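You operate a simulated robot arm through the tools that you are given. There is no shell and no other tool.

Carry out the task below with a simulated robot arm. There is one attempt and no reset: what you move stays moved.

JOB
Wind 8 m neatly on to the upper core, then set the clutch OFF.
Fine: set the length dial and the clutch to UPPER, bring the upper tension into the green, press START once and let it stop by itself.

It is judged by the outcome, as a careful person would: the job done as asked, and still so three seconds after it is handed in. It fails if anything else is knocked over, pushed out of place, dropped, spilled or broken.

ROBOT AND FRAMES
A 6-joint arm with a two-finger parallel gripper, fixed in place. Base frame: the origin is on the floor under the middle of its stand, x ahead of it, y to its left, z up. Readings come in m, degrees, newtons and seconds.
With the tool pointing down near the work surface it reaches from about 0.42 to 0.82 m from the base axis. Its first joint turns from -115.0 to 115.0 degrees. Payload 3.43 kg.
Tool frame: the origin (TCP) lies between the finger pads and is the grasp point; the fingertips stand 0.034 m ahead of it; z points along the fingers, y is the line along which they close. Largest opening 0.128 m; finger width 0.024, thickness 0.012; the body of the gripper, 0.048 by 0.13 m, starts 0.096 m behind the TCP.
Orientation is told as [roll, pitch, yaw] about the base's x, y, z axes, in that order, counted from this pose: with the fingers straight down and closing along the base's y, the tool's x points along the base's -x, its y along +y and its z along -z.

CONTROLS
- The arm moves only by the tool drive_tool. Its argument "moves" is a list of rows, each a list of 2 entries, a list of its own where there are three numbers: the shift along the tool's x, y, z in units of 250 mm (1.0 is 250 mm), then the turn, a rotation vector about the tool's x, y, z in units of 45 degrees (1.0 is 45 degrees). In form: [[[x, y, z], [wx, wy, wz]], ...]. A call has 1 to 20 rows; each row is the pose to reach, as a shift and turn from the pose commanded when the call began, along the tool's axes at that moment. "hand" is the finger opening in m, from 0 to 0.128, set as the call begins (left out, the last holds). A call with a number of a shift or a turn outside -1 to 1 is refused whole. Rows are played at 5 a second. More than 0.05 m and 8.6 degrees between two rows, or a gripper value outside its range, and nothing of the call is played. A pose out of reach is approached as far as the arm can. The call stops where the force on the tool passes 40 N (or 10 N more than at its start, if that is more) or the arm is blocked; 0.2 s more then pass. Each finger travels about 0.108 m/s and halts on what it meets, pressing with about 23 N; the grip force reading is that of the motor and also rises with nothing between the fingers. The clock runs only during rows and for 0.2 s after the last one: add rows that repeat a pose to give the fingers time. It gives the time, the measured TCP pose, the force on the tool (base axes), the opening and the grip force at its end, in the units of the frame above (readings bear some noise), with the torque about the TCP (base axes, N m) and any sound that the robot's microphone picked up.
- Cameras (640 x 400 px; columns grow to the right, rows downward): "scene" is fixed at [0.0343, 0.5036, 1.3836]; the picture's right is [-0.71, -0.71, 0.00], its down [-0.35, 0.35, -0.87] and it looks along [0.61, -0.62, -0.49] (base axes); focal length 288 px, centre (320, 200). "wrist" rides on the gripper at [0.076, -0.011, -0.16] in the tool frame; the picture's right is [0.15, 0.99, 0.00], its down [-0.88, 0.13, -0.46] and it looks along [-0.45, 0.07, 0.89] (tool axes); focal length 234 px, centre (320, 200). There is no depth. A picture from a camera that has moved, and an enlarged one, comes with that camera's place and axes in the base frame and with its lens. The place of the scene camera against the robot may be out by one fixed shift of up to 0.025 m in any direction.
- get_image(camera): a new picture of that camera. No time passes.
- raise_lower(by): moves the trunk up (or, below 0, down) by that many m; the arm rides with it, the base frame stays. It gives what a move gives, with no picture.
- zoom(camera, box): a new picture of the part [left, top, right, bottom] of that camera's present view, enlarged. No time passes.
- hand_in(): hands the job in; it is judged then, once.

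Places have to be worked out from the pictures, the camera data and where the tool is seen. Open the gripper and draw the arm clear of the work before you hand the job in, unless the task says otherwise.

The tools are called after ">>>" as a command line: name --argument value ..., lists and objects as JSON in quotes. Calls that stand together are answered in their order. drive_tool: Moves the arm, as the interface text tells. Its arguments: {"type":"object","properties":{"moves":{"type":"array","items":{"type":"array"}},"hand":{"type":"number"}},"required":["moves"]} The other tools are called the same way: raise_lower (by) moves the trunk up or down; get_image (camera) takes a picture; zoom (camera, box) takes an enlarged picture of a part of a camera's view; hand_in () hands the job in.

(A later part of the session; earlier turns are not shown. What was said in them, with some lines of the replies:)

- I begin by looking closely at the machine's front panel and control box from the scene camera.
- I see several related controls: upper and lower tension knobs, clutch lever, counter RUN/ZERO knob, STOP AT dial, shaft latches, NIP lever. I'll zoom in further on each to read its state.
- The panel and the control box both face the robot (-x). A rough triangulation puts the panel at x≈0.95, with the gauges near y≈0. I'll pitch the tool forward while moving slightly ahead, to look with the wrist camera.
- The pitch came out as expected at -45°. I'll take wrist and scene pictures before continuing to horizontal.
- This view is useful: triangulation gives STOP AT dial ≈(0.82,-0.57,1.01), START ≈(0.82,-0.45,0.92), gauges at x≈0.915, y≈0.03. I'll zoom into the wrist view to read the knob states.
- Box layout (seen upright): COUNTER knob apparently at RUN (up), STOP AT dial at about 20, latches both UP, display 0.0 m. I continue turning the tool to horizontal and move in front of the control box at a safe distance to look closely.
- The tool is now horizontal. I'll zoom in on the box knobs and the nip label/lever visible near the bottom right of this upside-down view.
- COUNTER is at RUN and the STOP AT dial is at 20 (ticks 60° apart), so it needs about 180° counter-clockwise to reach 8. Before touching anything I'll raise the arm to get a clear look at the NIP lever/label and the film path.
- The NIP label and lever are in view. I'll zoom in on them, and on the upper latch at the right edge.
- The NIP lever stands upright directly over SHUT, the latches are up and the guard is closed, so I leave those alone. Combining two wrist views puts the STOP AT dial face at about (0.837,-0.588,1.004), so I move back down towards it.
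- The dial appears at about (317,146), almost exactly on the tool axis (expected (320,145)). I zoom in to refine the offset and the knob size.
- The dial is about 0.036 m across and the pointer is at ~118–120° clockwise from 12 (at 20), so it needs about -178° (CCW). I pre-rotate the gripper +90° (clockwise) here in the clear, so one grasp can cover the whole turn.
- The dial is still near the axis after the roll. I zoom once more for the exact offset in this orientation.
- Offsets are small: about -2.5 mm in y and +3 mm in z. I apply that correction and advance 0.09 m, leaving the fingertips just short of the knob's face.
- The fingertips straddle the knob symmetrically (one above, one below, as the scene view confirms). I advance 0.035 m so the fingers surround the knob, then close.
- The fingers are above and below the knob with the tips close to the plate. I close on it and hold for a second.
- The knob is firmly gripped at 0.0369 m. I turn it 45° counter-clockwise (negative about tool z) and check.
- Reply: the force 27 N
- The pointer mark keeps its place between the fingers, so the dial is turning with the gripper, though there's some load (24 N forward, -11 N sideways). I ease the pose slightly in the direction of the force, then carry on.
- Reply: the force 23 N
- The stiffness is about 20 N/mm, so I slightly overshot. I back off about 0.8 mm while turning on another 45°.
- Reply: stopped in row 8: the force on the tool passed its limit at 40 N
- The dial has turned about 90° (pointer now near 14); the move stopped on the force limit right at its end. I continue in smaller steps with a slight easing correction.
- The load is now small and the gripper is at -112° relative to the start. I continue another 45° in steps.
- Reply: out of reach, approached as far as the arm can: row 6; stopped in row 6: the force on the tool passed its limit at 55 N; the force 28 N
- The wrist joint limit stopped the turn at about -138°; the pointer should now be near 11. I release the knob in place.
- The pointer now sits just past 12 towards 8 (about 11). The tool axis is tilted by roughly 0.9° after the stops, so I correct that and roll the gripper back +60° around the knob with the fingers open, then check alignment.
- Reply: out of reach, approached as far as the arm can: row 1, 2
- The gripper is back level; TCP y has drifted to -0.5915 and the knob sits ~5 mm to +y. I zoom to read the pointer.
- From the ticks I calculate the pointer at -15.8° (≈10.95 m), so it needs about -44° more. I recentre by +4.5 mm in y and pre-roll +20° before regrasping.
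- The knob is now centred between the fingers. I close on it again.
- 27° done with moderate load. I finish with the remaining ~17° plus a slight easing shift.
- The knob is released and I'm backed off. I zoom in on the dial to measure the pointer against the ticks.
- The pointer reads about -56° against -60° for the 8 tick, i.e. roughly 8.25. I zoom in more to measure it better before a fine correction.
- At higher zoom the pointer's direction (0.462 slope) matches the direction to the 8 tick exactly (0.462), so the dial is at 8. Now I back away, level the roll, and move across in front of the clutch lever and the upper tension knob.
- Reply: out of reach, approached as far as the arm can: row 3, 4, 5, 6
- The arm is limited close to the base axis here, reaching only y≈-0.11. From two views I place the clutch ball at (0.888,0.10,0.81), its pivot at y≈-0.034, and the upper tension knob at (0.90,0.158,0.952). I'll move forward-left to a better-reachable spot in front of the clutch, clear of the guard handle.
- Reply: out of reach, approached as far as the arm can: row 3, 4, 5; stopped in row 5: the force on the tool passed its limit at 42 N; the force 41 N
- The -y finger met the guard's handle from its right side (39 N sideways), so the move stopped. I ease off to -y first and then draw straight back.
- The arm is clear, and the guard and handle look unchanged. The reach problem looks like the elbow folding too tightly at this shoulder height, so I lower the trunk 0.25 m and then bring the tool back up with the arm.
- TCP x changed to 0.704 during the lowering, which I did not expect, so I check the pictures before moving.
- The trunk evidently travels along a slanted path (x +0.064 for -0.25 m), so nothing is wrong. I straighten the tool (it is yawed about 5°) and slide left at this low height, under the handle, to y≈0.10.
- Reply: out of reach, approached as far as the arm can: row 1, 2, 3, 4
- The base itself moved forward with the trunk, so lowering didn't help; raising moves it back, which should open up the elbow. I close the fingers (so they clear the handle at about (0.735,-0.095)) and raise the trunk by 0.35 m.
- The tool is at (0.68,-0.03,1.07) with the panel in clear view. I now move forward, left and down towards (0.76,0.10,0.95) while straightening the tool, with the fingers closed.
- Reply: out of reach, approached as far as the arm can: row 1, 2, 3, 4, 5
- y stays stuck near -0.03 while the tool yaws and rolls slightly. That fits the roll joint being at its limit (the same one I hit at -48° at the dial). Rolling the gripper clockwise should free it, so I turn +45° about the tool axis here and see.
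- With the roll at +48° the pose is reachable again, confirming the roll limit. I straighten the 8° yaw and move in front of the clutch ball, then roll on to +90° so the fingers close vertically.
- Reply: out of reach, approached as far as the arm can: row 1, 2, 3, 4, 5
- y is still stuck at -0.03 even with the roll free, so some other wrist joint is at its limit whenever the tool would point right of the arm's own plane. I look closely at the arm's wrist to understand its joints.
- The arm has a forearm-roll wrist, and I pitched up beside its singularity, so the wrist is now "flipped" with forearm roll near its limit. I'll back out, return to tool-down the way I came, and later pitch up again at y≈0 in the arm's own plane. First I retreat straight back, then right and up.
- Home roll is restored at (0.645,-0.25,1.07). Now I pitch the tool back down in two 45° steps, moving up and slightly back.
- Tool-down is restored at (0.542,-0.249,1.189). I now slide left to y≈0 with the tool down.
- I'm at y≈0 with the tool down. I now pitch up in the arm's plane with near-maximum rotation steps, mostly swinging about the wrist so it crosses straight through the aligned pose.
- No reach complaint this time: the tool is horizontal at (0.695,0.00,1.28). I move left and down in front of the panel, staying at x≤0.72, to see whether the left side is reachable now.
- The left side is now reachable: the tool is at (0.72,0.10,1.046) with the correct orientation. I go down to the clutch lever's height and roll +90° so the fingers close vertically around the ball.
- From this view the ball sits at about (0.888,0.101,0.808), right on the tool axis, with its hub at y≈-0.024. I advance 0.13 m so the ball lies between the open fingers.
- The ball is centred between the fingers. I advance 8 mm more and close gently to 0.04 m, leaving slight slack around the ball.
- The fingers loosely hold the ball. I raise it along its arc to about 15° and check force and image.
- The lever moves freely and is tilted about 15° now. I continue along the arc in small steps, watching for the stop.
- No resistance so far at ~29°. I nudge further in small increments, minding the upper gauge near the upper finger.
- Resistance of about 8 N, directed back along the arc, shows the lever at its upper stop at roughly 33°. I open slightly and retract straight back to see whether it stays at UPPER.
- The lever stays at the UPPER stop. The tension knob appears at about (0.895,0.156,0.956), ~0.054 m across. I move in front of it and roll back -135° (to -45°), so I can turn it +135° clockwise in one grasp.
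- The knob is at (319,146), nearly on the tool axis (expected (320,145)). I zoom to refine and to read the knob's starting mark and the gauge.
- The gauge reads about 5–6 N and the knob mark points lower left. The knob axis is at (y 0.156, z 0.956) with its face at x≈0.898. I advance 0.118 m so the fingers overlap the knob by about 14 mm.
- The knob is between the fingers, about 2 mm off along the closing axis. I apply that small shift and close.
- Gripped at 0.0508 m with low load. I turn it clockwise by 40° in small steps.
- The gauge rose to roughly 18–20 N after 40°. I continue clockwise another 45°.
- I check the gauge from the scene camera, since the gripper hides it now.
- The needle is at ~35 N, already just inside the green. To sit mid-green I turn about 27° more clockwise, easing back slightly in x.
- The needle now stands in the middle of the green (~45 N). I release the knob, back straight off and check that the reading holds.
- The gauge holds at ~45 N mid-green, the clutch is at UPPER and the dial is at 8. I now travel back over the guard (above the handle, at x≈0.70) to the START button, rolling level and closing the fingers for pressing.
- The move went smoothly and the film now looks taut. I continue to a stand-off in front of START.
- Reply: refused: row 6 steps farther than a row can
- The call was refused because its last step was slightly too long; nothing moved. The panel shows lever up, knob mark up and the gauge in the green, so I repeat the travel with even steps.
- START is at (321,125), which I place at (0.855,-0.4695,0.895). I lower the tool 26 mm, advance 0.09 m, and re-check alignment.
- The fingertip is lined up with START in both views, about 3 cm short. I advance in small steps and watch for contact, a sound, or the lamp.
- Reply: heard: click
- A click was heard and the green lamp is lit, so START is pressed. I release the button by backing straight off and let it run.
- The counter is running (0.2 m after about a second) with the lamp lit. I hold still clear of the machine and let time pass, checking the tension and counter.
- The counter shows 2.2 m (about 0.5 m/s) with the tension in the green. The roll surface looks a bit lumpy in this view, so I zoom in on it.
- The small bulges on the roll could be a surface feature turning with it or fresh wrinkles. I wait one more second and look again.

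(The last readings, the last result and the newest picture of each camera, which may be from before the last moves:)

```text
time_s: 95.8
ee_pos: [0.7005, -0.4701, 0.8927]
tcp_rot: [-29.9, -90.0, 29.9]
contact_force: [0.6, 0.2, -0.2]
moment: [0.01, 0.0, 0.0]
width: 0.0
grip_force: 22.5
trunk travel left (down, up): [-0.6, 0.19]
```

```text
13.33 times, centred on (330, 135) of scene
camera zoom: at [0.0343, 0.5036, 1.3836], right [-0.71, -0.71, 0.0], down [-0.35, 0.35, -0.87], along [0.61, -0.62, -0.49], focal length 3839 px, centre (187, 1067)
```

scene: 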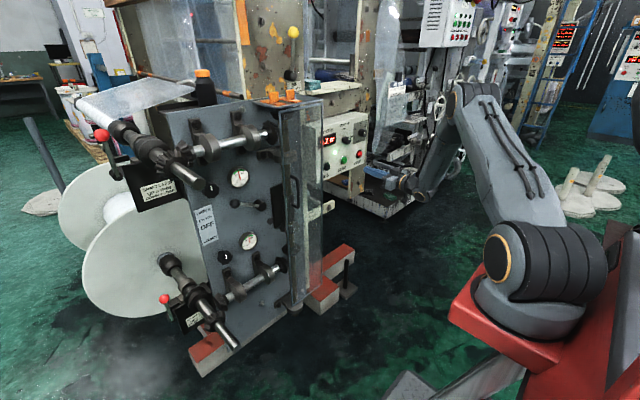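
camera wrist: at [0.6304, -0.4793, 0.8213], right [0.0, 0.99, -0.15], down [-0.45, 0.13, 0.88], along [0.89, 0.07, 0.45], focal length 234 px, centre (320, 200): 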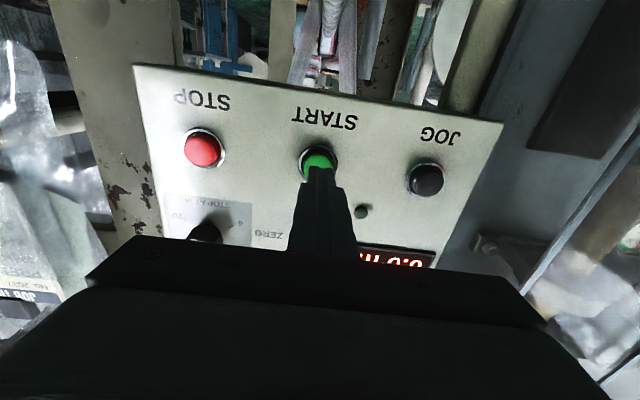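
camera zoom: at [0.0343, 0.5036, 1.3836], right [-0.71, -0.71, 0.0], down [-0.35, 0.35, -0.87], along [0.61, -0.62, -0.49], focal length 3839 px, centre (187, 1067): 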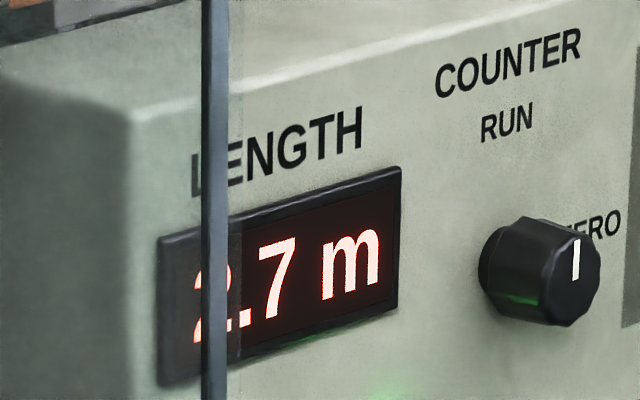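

The tension holds at ~44 N in the green, the count is 2.7 m, and the roll now looks even, so that was just surface texture turning. I keep waiting.

>>> drive_tool --moves '[[[0, 0, 0], [0, 0, 0]], [[0, 0, 0], [0, 0, 0]], [[0, 0, 0], [0, 0, 0]], [[0, 0, 0], [0, 0, 0]], [[0, 0, 0], [0, 0, 0]], [[0, 0, 0], [0, 0, 0]], [[0, 0, 0], [0, 0, 0]], [[0, 0, 0], [0, 0, 0]], [[0, 0, 0], [0, 0, 0]], [[0, 0, 0], [0, 0, 0]], [[0, 0, 0], [0, 0, 0]], [[0, 0, 0], [0, 0, 0]], [[0, 0, 0], [0, 0, 0]], [[0, 0, 0], [0, 0, 0]], [[0, 0, 0], [0, 0, 0]], [[0, 0, 0], [0, 0, 0]], [[0, 0, 0], [0, 0, 0]], [[0, 0, 0], [0, 0, 0]], [[0, 0, 0], [0, 0, 0]], [[0, 0, 0], [0, 0, 0]]]'

>>> zoom --camera "scene" --box '[70, 80, 150, 130]'

>>> zoom --camera "scene" --box '[310, 110, 390, 180]'

```text
time_s: 100.0
ee_pos: [0.7022, -0.469, 0.8914]
tcp_rot: [-30.0, -89.9, 30.0]
contact_force: [-0.5, -0.7, -0.1]
moment: [-0.01, 0.0, 0.01]
width: 0.0
grip_force: 23.1
trunk travel left (down, up): [-0.6, 0.19]
```

```text
8.00 times, centred on (110, 105) of scene
camera zoom: at [0.0343, 0.5036, 1.3836], right [-0.71, -0.71, 0.0], down [-0.35, 0.35, -0.87], along [0.61, -0.62, -0.49], focal length 2303 px, centre (2000, 960)
```

zoom: 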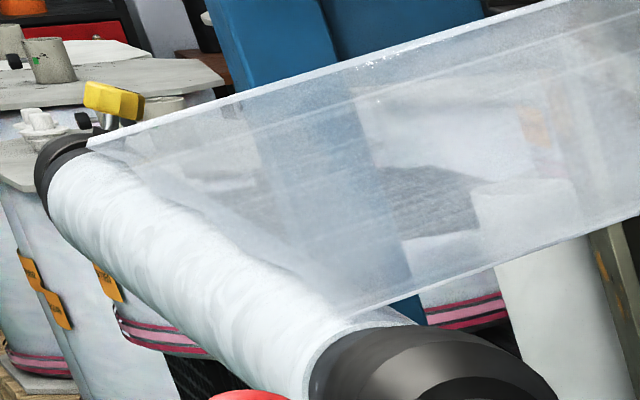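

```text
5.71 times, centred on (350, 145) of scene
camera zoom: at [0.0343, 0.5036, 1.3836], right [-0.71, -0.71, 0.0], down [-0.35, 0.35, -0.87], along [0.61, -0.62, -0.49], focal length 1645 px, centre (149, 514)
```

zoom: 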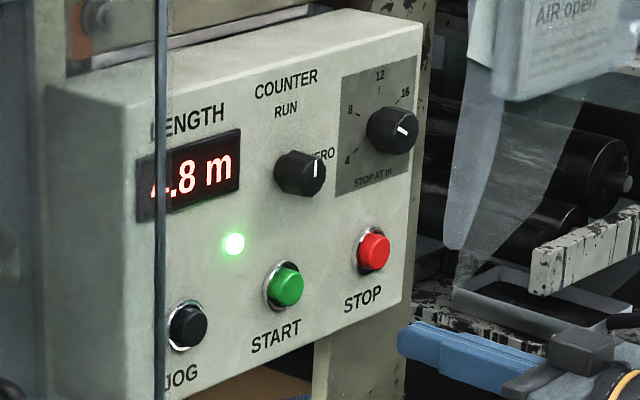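

The roll is building evenly and the count is at 4.8 m. About 6.5 s remain, so I keep waiting.

>>> drive_tool --moves '[[[0, 0, 0], [0, 0, 0]], [[0, 0, 0], [0, 0, 0]], [[0, 0, 0], [0, 0, 0]], [[0, 0, 0], [0, 0, 0]], [[0, 0, 0], [0, 0, 0]], [[0, 0, 0], [0, 0, 0]], [[0, 0, 0], [0, 0, 0]], [[0, 0, 0], [0, 0, 0]], [[0, 0, 0], [0, 0, 0]], [[0, 0, 0], [0, 0, 0]], [[0, 0, 0], [0, 0, 0]], [[0, 0, 0], [0, 0, 0]], [[0, 0, 0], [0, 0, 0]], [[0, 0, 0], [0, 0, 0]], [[0, 0, 0], [0, 0, 0]], [[0, 0, 0], [0, 0, 0]], [[0, 0, 0], [0, 0, 0]], [[0, 0, 0], [0, 0, 0]], [[0, 0, 0], [0, 0, 0]], [[0, 0, 0], [0, 0, 0]]]'

>>> drive_tool --moves '[[[0, 0, 0], [0, 0, 0]], [[0, 0, 0], [0, 0, 0]], [[0, 0, 0], [0, 0, 0]], [[0, 0, 0], [0, 0, 0]], [[0, 0, 0], [0, 0, 0]], [[0, 0, 0], [0, 0, 0]], [[0, 0, 0], [0, 0, 0]], [[0, 0, 0], [0, 0, 0]], [[0, 0, 0], [0, 0, 0]], [[0, 0, 0], [0, 0, 0]], [[0, 0, 0], [0, 0, 0]], [[0, 0, 0], [0, 0, 0]], [[0, 0, 0], [0, 0, 0]], [[0, 0, 0], [0, 0, 0]], [[0, 0, 0], [0, 0, 0]], [[0, 0, 0], [0, 0, 0]], [[0, 0, 0], [0, 0, 0]], [[0, 0, 0], [0, 0, 0]], [[0, 0, 0], [0, 0, 0]], [[0, 0, 0], [0, 0, 0]]]'

>>> zoom --camera "scene" --box '[310, 110, 390, 180]'

>>> get_image --camera "wrist"

>>> zoom --camera "scene" --box '[70, 80, 150, 130]'

```text
time_s: 104.2
ee_pos: [0.7037, -0.4689, 0.8925]
tcp_rot: [-29.9, -89.9, 29.9]
contact_force: [0.2, 0.0, 0.1]
moment: [-0.01, -0.03, -0.01]
width: 0.0
grip_force: 23.1
trunk travel left (down, up): [-0.6, 0.19]
```

```text
time_s: 108.4
ee_pos: [0.7016, -0.4702, 0.8919]
tcp_rot: [-30.0, -89.9, 30.0]
contact_force: [0.1, -0.5, 0.3]
moment: [0.01, -0.02, 0.01]
width: 0.0001
grip_force: 23.6
trunk travel left (down, up): [-0.6, 0.19]
```

```text
5.71 times, centred on (350, 145) of scene
camera zoom: at [0.0343, 0.5036, 1.3836], right [-0.71, -0.71, 0.0], down [-0.35, 0.35, -0.87], along [0.61, -0.62, -0.49], focal length 1645 px, centre (149, 514)
```

zoom: 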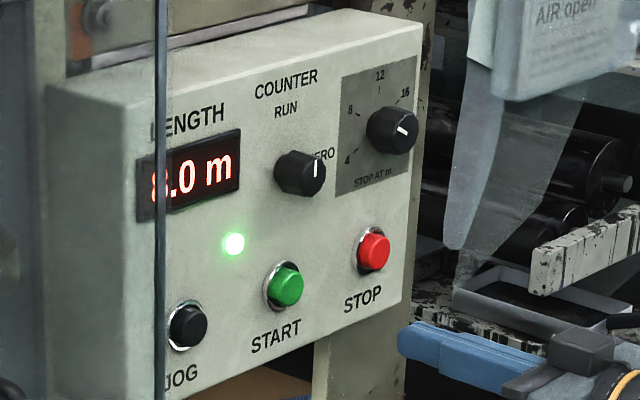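

```text
taken
camera wrist: at [0.543, -0.4807, 0.8166], right [0.0, 0.99, -0.15], down [-0.45, 0.13, 0.88], along [0.89, 0.07, 0.45], focal length 234 px, centre (320, 200)
```

wrist: 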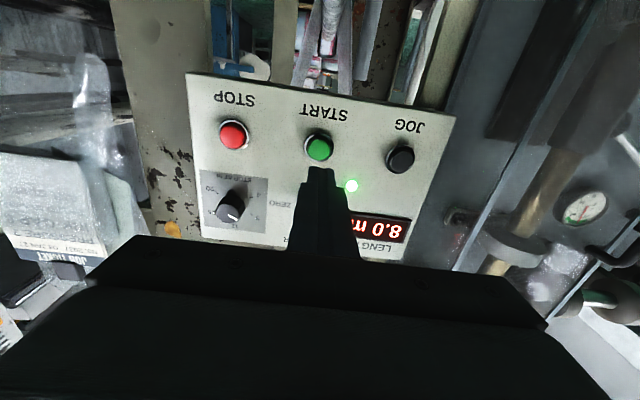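

```text
8.00 times, centred on (110, 105) of scene
camera zoom: at [0.0343, 0.5036, 1.3836], right [-0.71, -0.71, 0.0], down [-0.35, 0.35, -0.87], along [0.61, -0.62, -0.49], focal length 2303 px, centre (2000, 960)
```

zoom: 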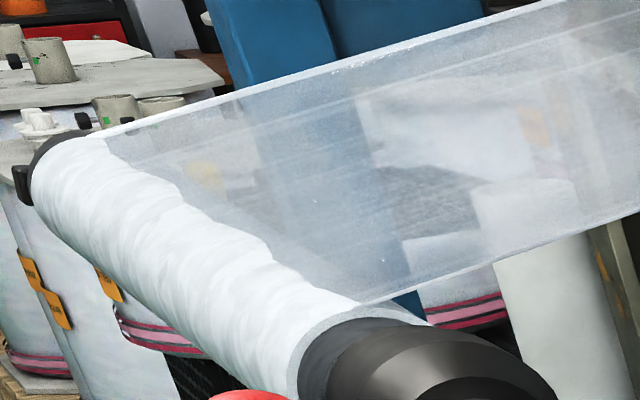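

The counter shows 8.0 m but the lamp is still lit, so I wait a little more to confirm the machine has really stopped.

>>> drive_tool --moves '[[[0, 0, 0], [0, 0, 0]], [[0, 0, 0], [0, 0, 0]], [[0, 0, 0], [0, 0, 0]], [[0, 0, 0], [0, 0, 0]], [[0, 0, 0], [0, 0, 0]], [[0, 0, 0], [0, 0, 0]], [[0, 0, 0], [0, 0, 0]], [[0, 0, 0], [0, 0, 0]], [[0, 0, 0], [0, 0, 0]], [[0, 0, 0], [0, 0, 0]]]'

>>> zoom --camera "scene" --box '[310, 110, 390, 180]'

>>> zoom --camera "scene" --box '[70, 80, 150, 130]'

>>> zoom --camera "wrist" --box '[320, 160, 420, 250]'

```text
time_s: 110.6
ee_pos: [0.7022, -0.4688, 0.8921]
tcp_rot: [-29.9, -89.9, 30.0]
contact_force: [-0.1, 0.7, -0.1]
moment: [0.0, -0.01, 0.01]
width: 0.0
grip_force: 22.9
trunk travel left (down, up): [-0.6, 0.19]
```

```text
5.71 times, centred on (350, 145) of scene
camera zoom: at [0.0343, 0.5036, 1.3836], right [-0.71, -0.71, 0.0], down [-0.35, 0.35, -0.87], along [0.61, -0.62, -0.49], focal length 1645 px, centre (149, 514)
```

zoom: 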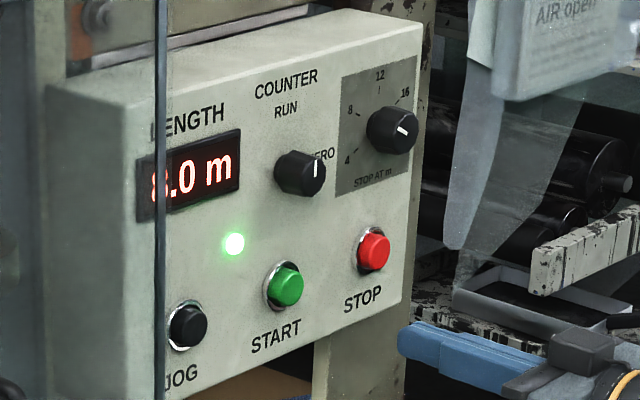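

```text
8.00 times, centred on (110, 105) of scene
camera zoom: at [0.0343, 0.5036, 1.3836], right [-0.71, -0.71, 0.0], down [-0.35, 0.35, -0.87], along [0.61, -0.62, -0.49], focal length 2303 px, centre (2000, 960)
```

zoom: 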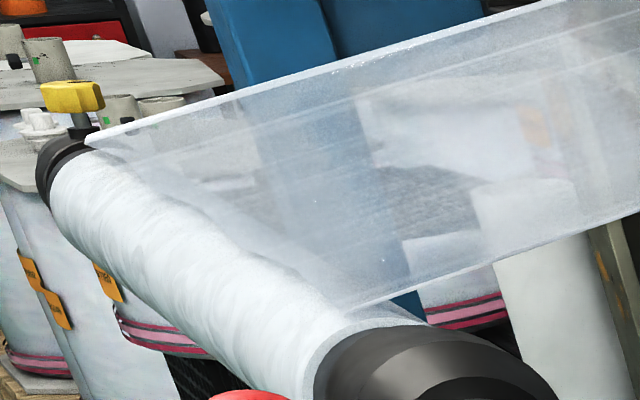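

```text
4.44 times, centred on (370, 205) of wrist
camera zoom: at [0.543, -0.4807, 0.8166], right [0.0, 0.99, -0.15], down [-0.45, 0.13, 0.88], along [0.89, 0.07, 0.45], focal length 1041 px, centre (98, 178)
```

zoom: 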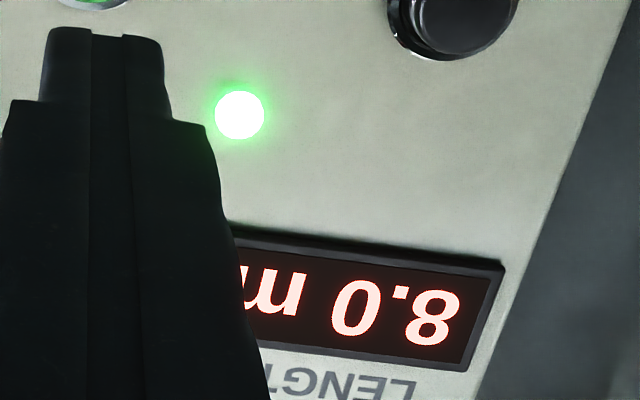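

The core has still turned between these pictures while the display reads 8.0 and the lamp stays lit. It may be creeping to its stop point, so I wait in shorter steps and watch it.

>>> drive_tool --moves '[[[0, 0, 0], [0, 0, 0]], [[0, 0, 0], [0, 0, 0]], [[0, 0, 0], [0, 0, 0]]]'

>>> zoom --camera "scene" --box '[70, 80, 150, 130]'

>>> zoom --camera "scene" --box '[310, 110, 390, 180]'

>>> zoom --camera "scene" --box '[150, 110, 290, 200]'

```text
time_s: 111.4
ee_pos: [0.7022, -0.4696, 0.8916]
tcp_rot: [-30.0, -90.0, 30.0]
contact_force: [0.6, -0.1, 0.0]
moment: [-0.02, -0.05, -0.01]
width: 0.0
grip_force: 23.0
trunk travel left (down, up): [-0.6, 0.19]
```

```text
8.00 times, centred on (110, 105) of scene
camera zoom: at [0.0343, 0.5036, 1.3836], right [-0.71, -0.71, 0.0], down [-0.35, 0.35, -0.87], along [0.61, -0.62, -0.49], focal length 2303 px, centre (2000, 960)
```

zoom: 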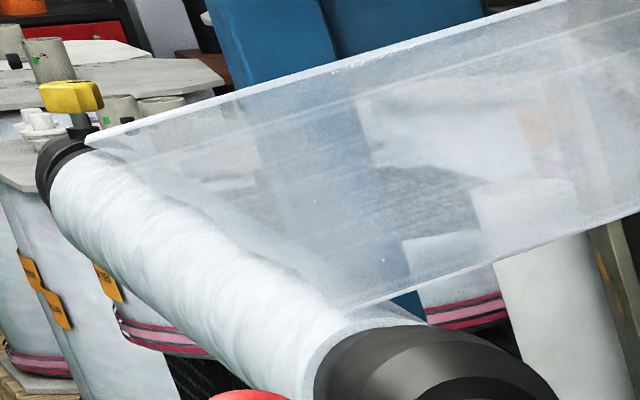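

```text
5.71 times, centred on (350, 145) of scene
camera zoom: at [0.0343, 0.5036, 1.3836], right [-0.71, -0.71, 0.0], down [-0.35, 0.35, -0.87], along [0.61, -0.62, -0.49], focal length 1645 px, centre (149, 514)
```

zoom: 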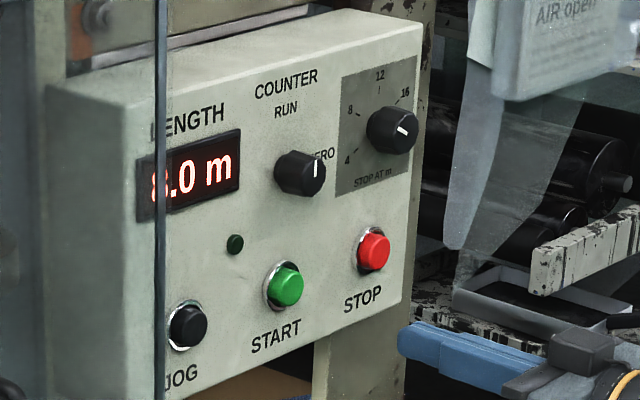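

```text
4.44 times, centred on (220, 155) of scene
camera zoom: at [0.0343, 0.5036, 1.3836], right [-0.71, -0.71, 0.0], down [-0.35, 0.35, -0.87], along [0.61, -0.62, -0.49], focal length 1280 px, centre (764, 400)
```

zoom: 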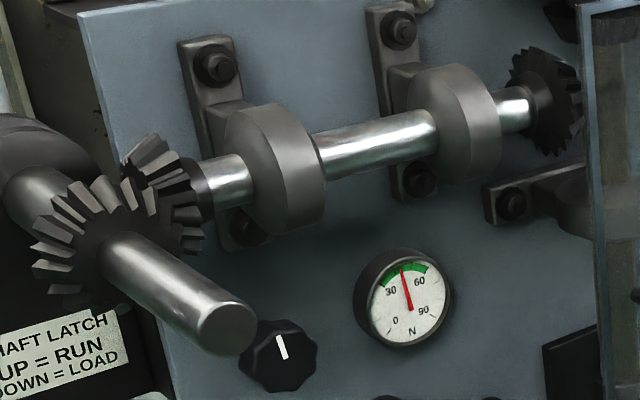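

The lamp is now off, the display holds 8.0 m and the core has stopped: the wind is finished. I retrace my path over the guard to the clutch lever.

>>> drive_tool --moves '[[[-0.127, 0.147, 0], [0, 0, 0]], [[-0.253, 0.293, 0], [0, 0, 0]], [[-0.38, 0.44, 0], [0, 0, 0]], [[-0.507, 0.587, 0], [0, 0, 0]], [[-0.633, 0.733, 0], [0, 0, 0]], [[-0.76, 0.88, 0], [0, 0, 0]]]'

>>> drive_tool --moves '[[[0, 0.16, 0], [0, 0, 0]], [[0, 0.32, 0], [0, 0, 0]], [[0, 0.48, 0], [0, 0, 0]], [[0, 0.64, 0], [0, 0, 0]], [[0, 0.8, 0], [0, 0, 0]]]'

>>> drive_tool --moves '[[[0.16, 0.1, 0.024], [0, 0, 0]], [[0.32, 0.2, 0.048], [0, 0, 0]], [[0.48, 0.3, 0.072], [0, 0, 0]], [[0.64, 0.4, 0.096], [0, 0, 0]], [[0.8, 0.5, 0.12], [0, 0, 0]]]'

>>> get_image --camera "wrist"

>>> get_image --camera "scene"

```text
time_s: 112.8
ee_pos: [0.6983, -0.2487, 1.087]
tcp_rot: [4.0, -89.8, -4.0]
contact_force: [-0.2, -0.7, -0.2]
moment: [0.04, -0.03, 0.0]
width: 0.0
grip_force: 22.8
trunk travel left (down, up): [-0.6, 0.19]
```

```text
time_s: 114.0
ee_pos: [0.6981, -0.0467, 1.0897]
tcp_rot: [-30.6, -89.9, 30.7]
contact_force: [0.9, -0.3, -0.4]
moment: [0.01, 0.02, 0.04]
width: 0.0
grip_force: 23.5
trunk travel left (down, up): [-0.6, 0.19]
```

```text
time_s: 115.2
ee_pos: [0.7282, 0.0759, 0.8849]
tcp_rot: [-47.8, -90.0, 47.8]
contact_force: [-0.4, 0.6, -0.2]
moment: [0.03, 0.02, 0.05]
width: 0.0
grip_force: 22.5
trunk travel left (down, up): [-0.6, 0.19]
```

```text
taken
camera wrist: at [0.5698, 0.0649, 0.81], right [0.0, 0.99, -0.15], down [-0.46, 0.13, 0.88], along [0.89, 0.07, 0.45], focal length 234 px, centre (320, 200)
```

wrist: 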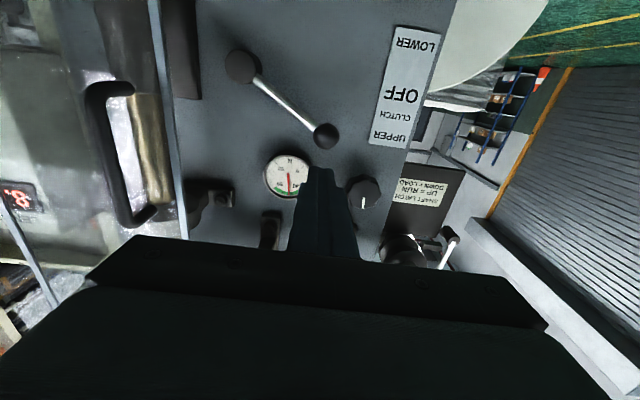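

```text
taken
```

scene: 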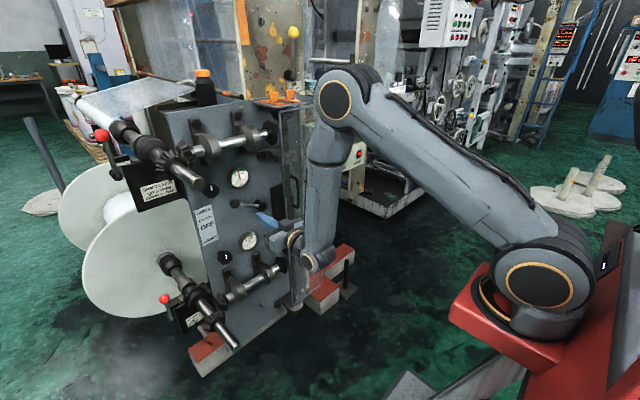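

The lever ball is still up, at about (0.893,0.083,0.877). I roll +90° again with the fingers at 0.052 m and align with the ball.

>>> drive_tool --moves '[[[0, 0, 0], [0, 0, 0.167]], [[0, 0, 0], [0, 0, 0.333]], [[0, 0, 0], [0, 0, 0.5]], [[0, 0, 0], [0, 0, 0.667]], [[0, 0, 0], [0, 0, 0.833]], [[0, 0, 0], [0, 0, 1]]]' --hand 0.054

>>> drive_tool --moves '[[[0, 0, 0], [0, 0, 0.167]], [[0, 0, 0], [0, 0, 0.333]], [[0, 0, 0], [0, 0, 0.5]], [[0, 0, 0], [0, 0, 0.667]], [[0, 0, 0], [0, 0, 0.833]], [[0, 0, 0], [0, 0, 1]]]'

>>> get_image --camera "wrist"

```text
time_s: 116.6
ee_pos: [0.7279, 0.0755, 0.8847]
tcp_rot: [89.9, -44.8, -90.0]
contact_force: [0.1, -0.1, 0.2]
moment: [-0.04, 0.01, 0.01]
width: 0.0541
grip_force: 0.0
trunk travel left (down, up): [-0.6, 0.19]
```

```text
time_s: 118.0
ee_pos: [0.7286, 0.0758, 0.8839]
tcp_rot: [89.9, 0.1, -89.9]
contact_force: [-0.2, -0.5, -0.8]
moment: [-0.02, 0.01, 0.03]
width: 0.0541
grip_force: 0.0
trunk travel left (down, up): [-0.6, 0.19]
```

```text
taken
camera wrist: at [0.5689, 0.1516, 0.8732], right [0.0, 0.15, 0.99], down [-0.46, -0.88, 0.13], along [0.89, -0.45, 0.07], focal length 234 px, centre (320, 200)
```

wrist: 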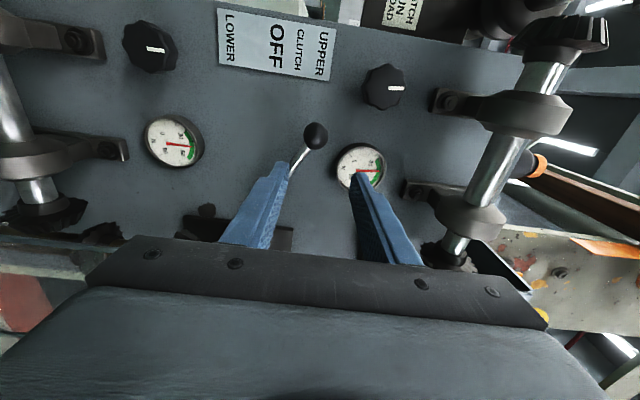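

The ball is at about (0.893,0.084,0.879), so I correct +8 mm in y and -5 mm in z and advance most of the way before checking again.

>>> drive_tool --moves '[[[0.032, -0.02, 0.1], [0, 0, 0]], [[0.032, -0.02, 0.25], [0, 0, 0]], [[0.032, -0.02, 0.38], [0, 0, 0]]]'

>>> get_image --camera "wrist"

```text
time_s: 118.8
ee_pos: [0.8249, 0.0833, 0.8812]
tcp_rot: [89.9, 0.0, -90.0]
contact_force: [-0.2, 0.2, -0.8]
moment: [0.0, 0.02, 0.03]
width: 0.0542
grip_force: 0.1
trunk travel left (down, up): [-0.6, 0.19]
```

```text
taken
camera wrist: at [0.6652, 0.16, 0.8701], right [0.0, 0.15, 0.99], down [-0.46, -0.88, 0.13], along [0.89, -0.45, 0.07], focal length 234 px, centre (320, 200)
```

wrist: 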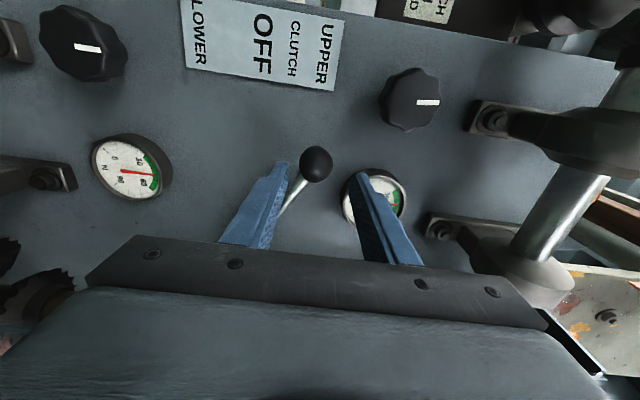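

Only a further -3.5 mm in z is needed. I advance the last 5 cm so the ball is between the fingers.

>>> drive_tool --moves '[[[0, -0.014, 0.05], [0, 0, 0]], [[0, -0.014, 0.12], [0, 0, 0]], [[0, -0.014, 0.2], [0, 0, 0]], [[0, -0.014, 0.212], [0, 0, 0]]]'

>>> get_image --camera "wrist"

```text
time_s: 119.8
ee_pos: [0.8786, 0.0838, 0.8767]
tcp_rot: [89.9, 0.1, -89.9]
contact_force: [0.2, 0.2, 0.4]
moment: [0.01, 0.01, -0.02]
width: 0.0541
grip_force: 0.0
trunk travel left (down, up): [-0.6, 0.19]
```

```text
taken
camera wrist: at [0.7187, 0.1598, 0.8657], right [0.0, 0.15, 0.99], down [-0.46, -0.88, 0.13], along [0.89, -0.45, 0.07], focal length 234 px, centre (320, 200)
```

wrist: 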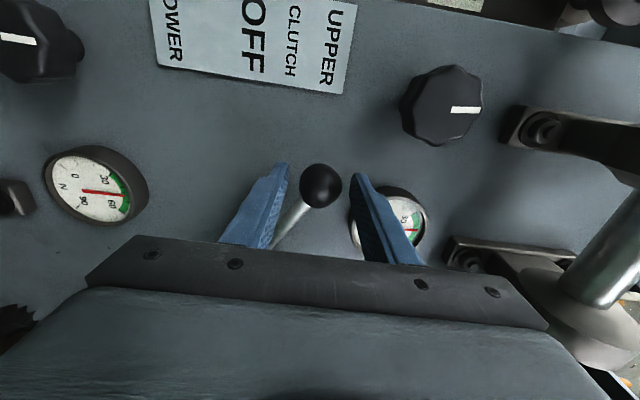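

The ball is centred between the fingers. I close loosely to 0.04 m and bring the lever down along its arc to about 5° above the OFF position.

>>> drive_tool --moves '[[[0, 0, 0], [0, 0, 0]], [[0, 0, 0], [0, 0, 0]], [[0.012, -0.042, 0], [0, 0, 0]], [[0.032, -0.0896, 0], [0, 0, 0]], [[0.048, -0.139, 0], [0, 0, 0]], [[0.06, -0.19, 0], [0, 0, 0]], [[0.066, -0.233, 0], [0, 0, 0]]]' --hand 0.04

>>> get_image --camera "wrist"

```text
time_s: 121.4
ee_pos: [0.8754, 0.0991, 0.8173]
tcp_rot: [89.7, 0.0, -90.0]
contact_force: [-0.5, -1.4, -3.5]
moment: [0.01, 0.06, 0.02]
width: 0.0416
grip_force: 1.5
trunk travel left (down, up): [-0.6, 0.19]
```

```text
taken
camera wrist: at [0.7175, 0.1757, 0.8066], right [0.0, 0.15, 0.99], down [-0.46, -0.88, 0.13], along [0.89, -0.45, 0.06], focal length 234 px, centre (320, 200)
```

wrist: 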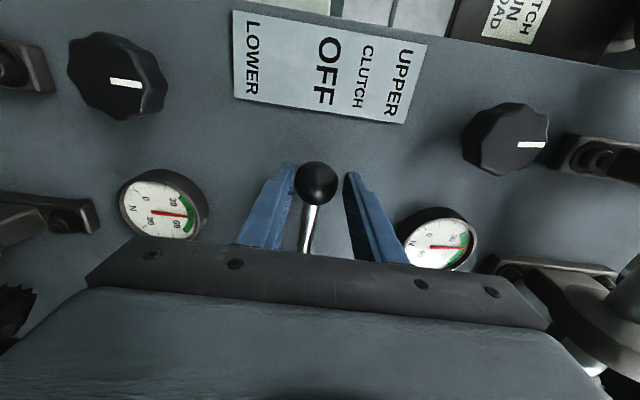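

The ball now presses lightly (3.5 N) on the lower finger, so the lever is being drawn into its OFF detent. I lower the last ~9 mm to let it settle.

>>> drive_tool --moves '[[[0.002, -0.012, 0], [0, 0, 0]], [[0.004, -0.024, 0], [0, 0, 0]], [[0.004, -0.034, 0], [0, 0, 0]], [[0.004, -0.034, 0], [0, 0, 0]]]'

>>> get_image --camera "wrist"

```text
time_s: 122.4
ee_pos: [0.8774, 0.1009, 0.8099]
tcp_rot: [90.0, 0.0, -90.0]
contact_force: [0.3, 0.4, 0.2]
moment: [-0.03, -0.01, 0.04]
width: 0.0396
grip_force: 0.1
trunk travel left (down, up): [-0.6, 0.19]
```

```text
taken
camera wrist: at [0.7175, 0.1779, 0.7991], right [0.0, 0.15, 0.99], down [-0.46, -0.88, 0.13], along [0.89, -0.45, 0.07], focal length 234 px, centre (320, 200)
```

wrist: 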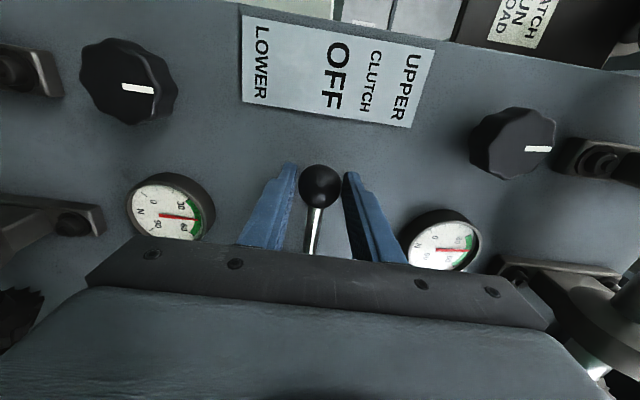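

The load is gone and the ball sits free between the fingers, matching the original OFF picture. I open, retract straight back, and compare.

>>> drive_tool --moves '[[[0, 0, 0], [0, 0, 0]], [[0, 0, 0], [0, 0, 0]], [[0, 0, -0.1], [0, 0, 0]], [[0, 0, -0.25], [0, 0, 0]], [[0, 0, -0.4], [0, 0, 0]], [[0, 0, -0.544], [0, 0, 0]]]' --hand 0.085

>>> get_image --camera "wrist"

>>> zoom --camera "scene" --box '[180, 130, 340, 260]'

```text
time_s: 123.8
ee_pos: [0.7381, 0.1039, 0.8133]
tcp_rot: [90.1, 0.0, -90.0]
contact_force: [0.6, 0.4, 0.6]
moment: [-0.02, 0.01, 0.03]
width: 0.085
grip_force: 0.1
trunk travel left (down, up): [-0.6, 0.19]
```

```text
taken
camera wrist: at [0.5787, 0.1798, 0.8016], right [0.0, 0.15, 0.99], down [-0.46, -0.88, 0.13], along [0.89, -0.45, 0.07], focal length 234 px, centre (320, 200)
```

wrist: 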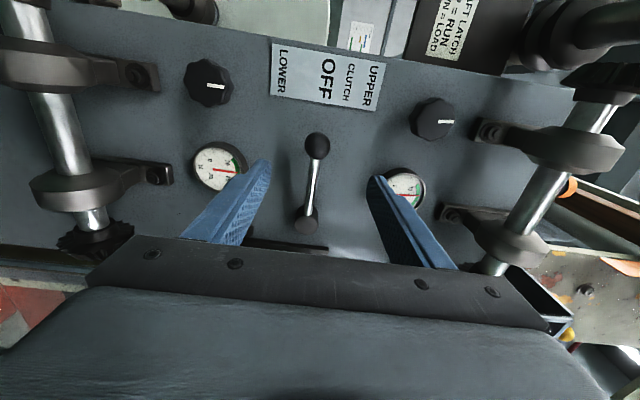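

```text
3.08 times, centred on (260, 195) of scene
camera zoom: at [0.0343, 0.5036, 1.3836], right [-0.71, -0.71, 0.0], down [-0.35, 0.35, -0.87], along [0.61, -0.62, -0.49], focal length 886 px, centre (505, 215)
```

zoom: 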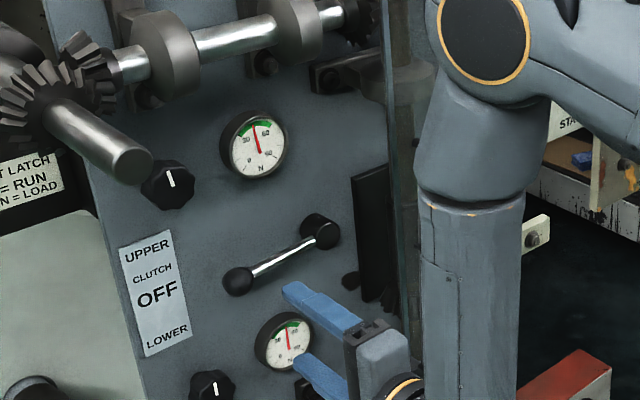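

The lever line (ball to hub) matches the original OFF picture in both cameras, and the knobs and gauges are unchanged. I draw the arm back and up, clear of the machine.

>>> drive_tool --moves '[[[-0.047, 0.05, -0.08], [0, 0, -0.15]], [[-0.093, 0.2, -0.14], [0, 0, -0.32]], [[-0.14, 0.35, -0.14], [0, 0, -0.49]], [[-0.187, 0.5, -0.14], [0, 0, -0.66]], [[-0.233, 0.65, -0.14], [0, 0, -0.83]], [[-0.28, 0.8, -0.14], [0, 0, -1]]]'

>>> drive_tool --moves '[[[-0.104, 0.085, -0.027], [0, 0, -0.167]], [[-0.207, 0.17, -0.053], [0, 0, -0.333]], [[-0.311, 0.254, -0.08], [0, 0, -0.5]], [[-0.415, 0.339, -0.107], [0, 0, -0.667]], [[-0.518, 0.424, -0.133], [0, 0, -0.833]], [[-0.622, 0.509, -0.16], [0, 0, -1]]]'

>>> get_image --camera "scene"

```text
time_s: 125.2
ee_pos: [0.7061, 0.0325, 1.0075]
tcp_rot: [89.8, -45.3, -89.8]
contact_force: [0.4, 0.4, -1.3]
moment: [0.02, -0.06, 0.0]
width: 0.0852
grip_force: 0.1
trunk travel left (down, up): [-0.6, 0.19]
```

```text
time_s: 126.6
ee_pos: [0.6657, 0.0111, 1.2093]
tcp_rot: [-57.2, -89.8, 57.0]
contact_force: [0.6, -0.2, -0.7]
moment: [0.02, -0.01, -0.01]
width: 0.0849
grip_force: 0.1
trunk travel left (down, up): [-0.6, 0.19]
```

```text
taken
```

scene: 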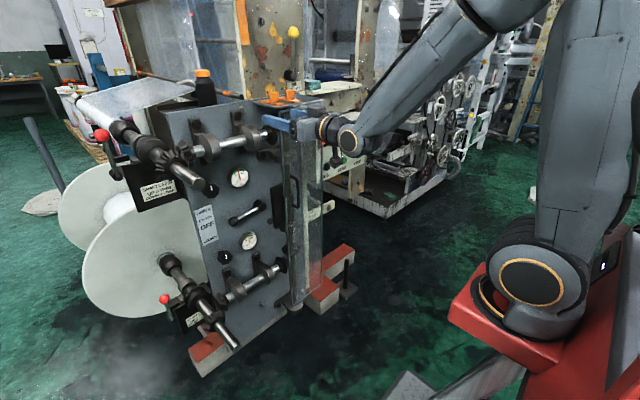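

The arm is above and in front of the guard. I pitch the tool down and pull back further so it stands well clear.

>>> drive_tool --moves '[[[0, 0, -0.05], [0, 0.167, 0]], [[0, 0, -0.1], [0, 0.333, 0]], [[0, 0, -0.15], [0, 0.5, 0]], [[0, 0, -0.2], [0, 0.667, 0]], [[0, 0, -0.25], [0, 0.833, 0]], [[0, 0, -0.3], [0, 1, 0]]]' --hand 0.12

>>> drive_tool --moves '[[[0, -0.15, 0], [0, 0.167, 0]], [[0, -0.3, 0], [0, 0.333, 0]], [[0.03, -0.45, -0.03], [0, 0.5, 0]], [[0.06, -0.6, -0.06], [0, 0.667, 0]], [[0.09, -0.75, -0.09], [0, 0.833, 0]], [[0.12, -0.85, -0.12], [0, 1, 0]]]'

>>> get_image --camera "scene"

>>> zoom --camera "scene" --box '[310, 110, 390, 180]'

>>> zoom --camera "scene" --box '[180, 130, 340, 260]'

>>> zoom --camera "scene" --box '[60, 50, 240, 170]'

```text
time_s: 128.0
ee_pos: [0.5905, 0.0125, 1.2111]
tcp_rot: [0.0, -44.9, 0.2]
contact_force: [0.1, -0.2, -0.3]
moment: [0.01, -0.04, 0.03]
width: 0.12
grip_force: 0.1
out of reach, approached as far as the arm can: row 4, 5
trunk travel left (down, up): [-0.6, 0.19]
```

```text
time_s: 129.4
ee_pos: [0.546, -0.2005, 1.2108]
tcp_rot: [-0.1, 0.1, 0.0]
contact_force: [-0.9, 0.2, -0.2]
moment: [-0.05, 0.0, -0.04]
width: 0.1201
grip_force: 0.1
trunk travel left (down, up): [-0.6, 0.19]
```

```text
taken
```

scene: 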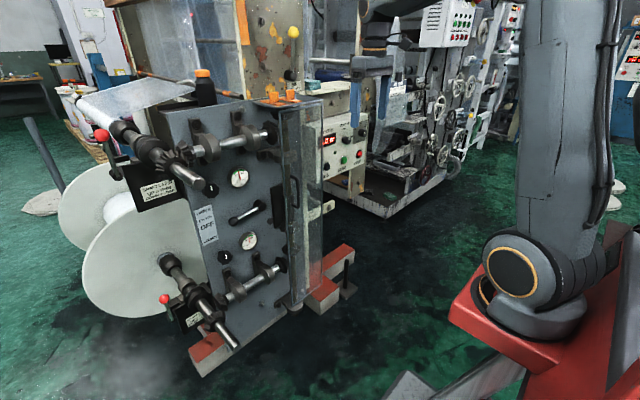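

```text
5.71 times, centred on (350, 145) of scene
camera zoom: at [0.0343, 0.5036, 1.3836], right [-0.71, -0.71, 0.0], down [-0.35, 0.35, -0.87], along [0.61, -0.62, -0.49], focal length 1645 px, centre (149, 514)
```

zoom: 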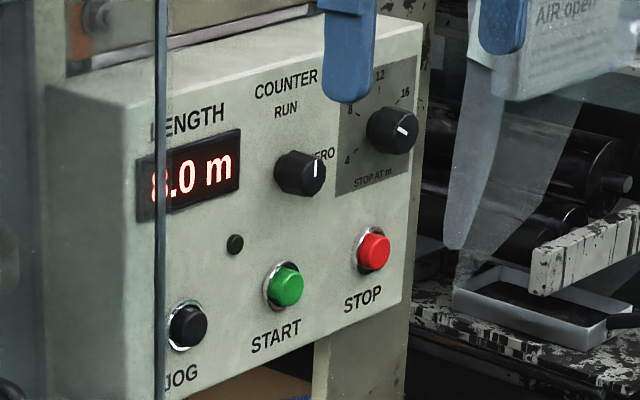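

```text
3.08 times, centred on (260, 195) of scene
camera zoom: at [0.0343, 0.5036, 1.3836], right [-0.71, -0.71, 0.0], down [-0.35, 0.35, -0.87], along [0.61, -0.62, -0.49], focal length 886 px, centre (505, 215)
```

zoom: 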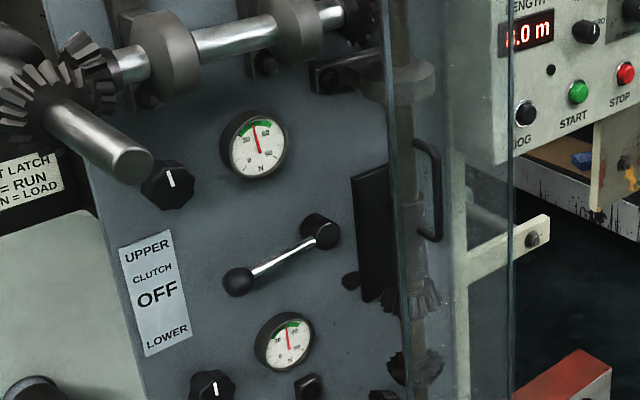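

```text
3.33 times, centred on (150, 110) of scene
camera zoom: at [0.0343, 0.5036, 1.3836], right [-0.71, -0.71, 0.0], down [-0.35, 0.35, -0.87], along [0.61, -0.62, -0.49], focal length 960 px, centre (887, 500)
```

zoom: 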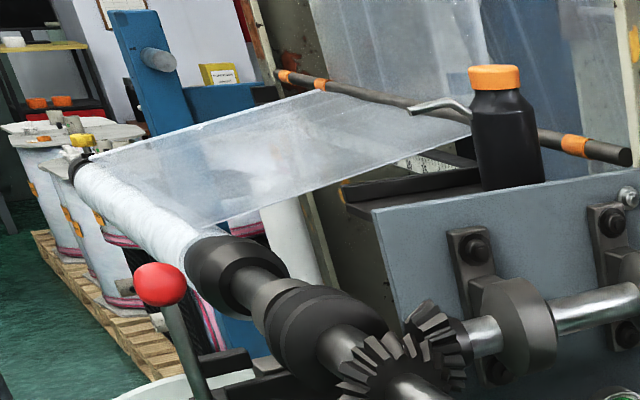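

Everything checks out: the display reads 8.0 m with the lamp off, the film is wound evenly on the upper core, and the clutch is at OFF. The bottle, clips, guard and other controls are undisturbed, and the arm is clear with the gripper open, so I hand the job in.

>>> hand_in

```text
The job is handed in.
```

The job is handed in: 8.0 m is wound on the upper core, and the clutch is set to OFF.

- **Wind:** I set the length dial to 8, moved the clutch to UPPER, and raised the upper tension to about 45 N, mid-green. I pressed START once. The machine stopped by itself at 8.0 m, and its lamp is off. The roll looked even, and the tension was in the green at each check.
- **Clutch:** the lever dropped into its OFF position. Its angle matches where it stood at the start in both camera views.
- **Guard handle:** while crossing in front of the machine, one finger pressed sideways on the guard's handle with about 40 N before the move stopped. I backed off, and the guard and handle looked unchanged afterwards.
- **Final state:** the arm is clear with the gripper open, and nothing else appears moved.
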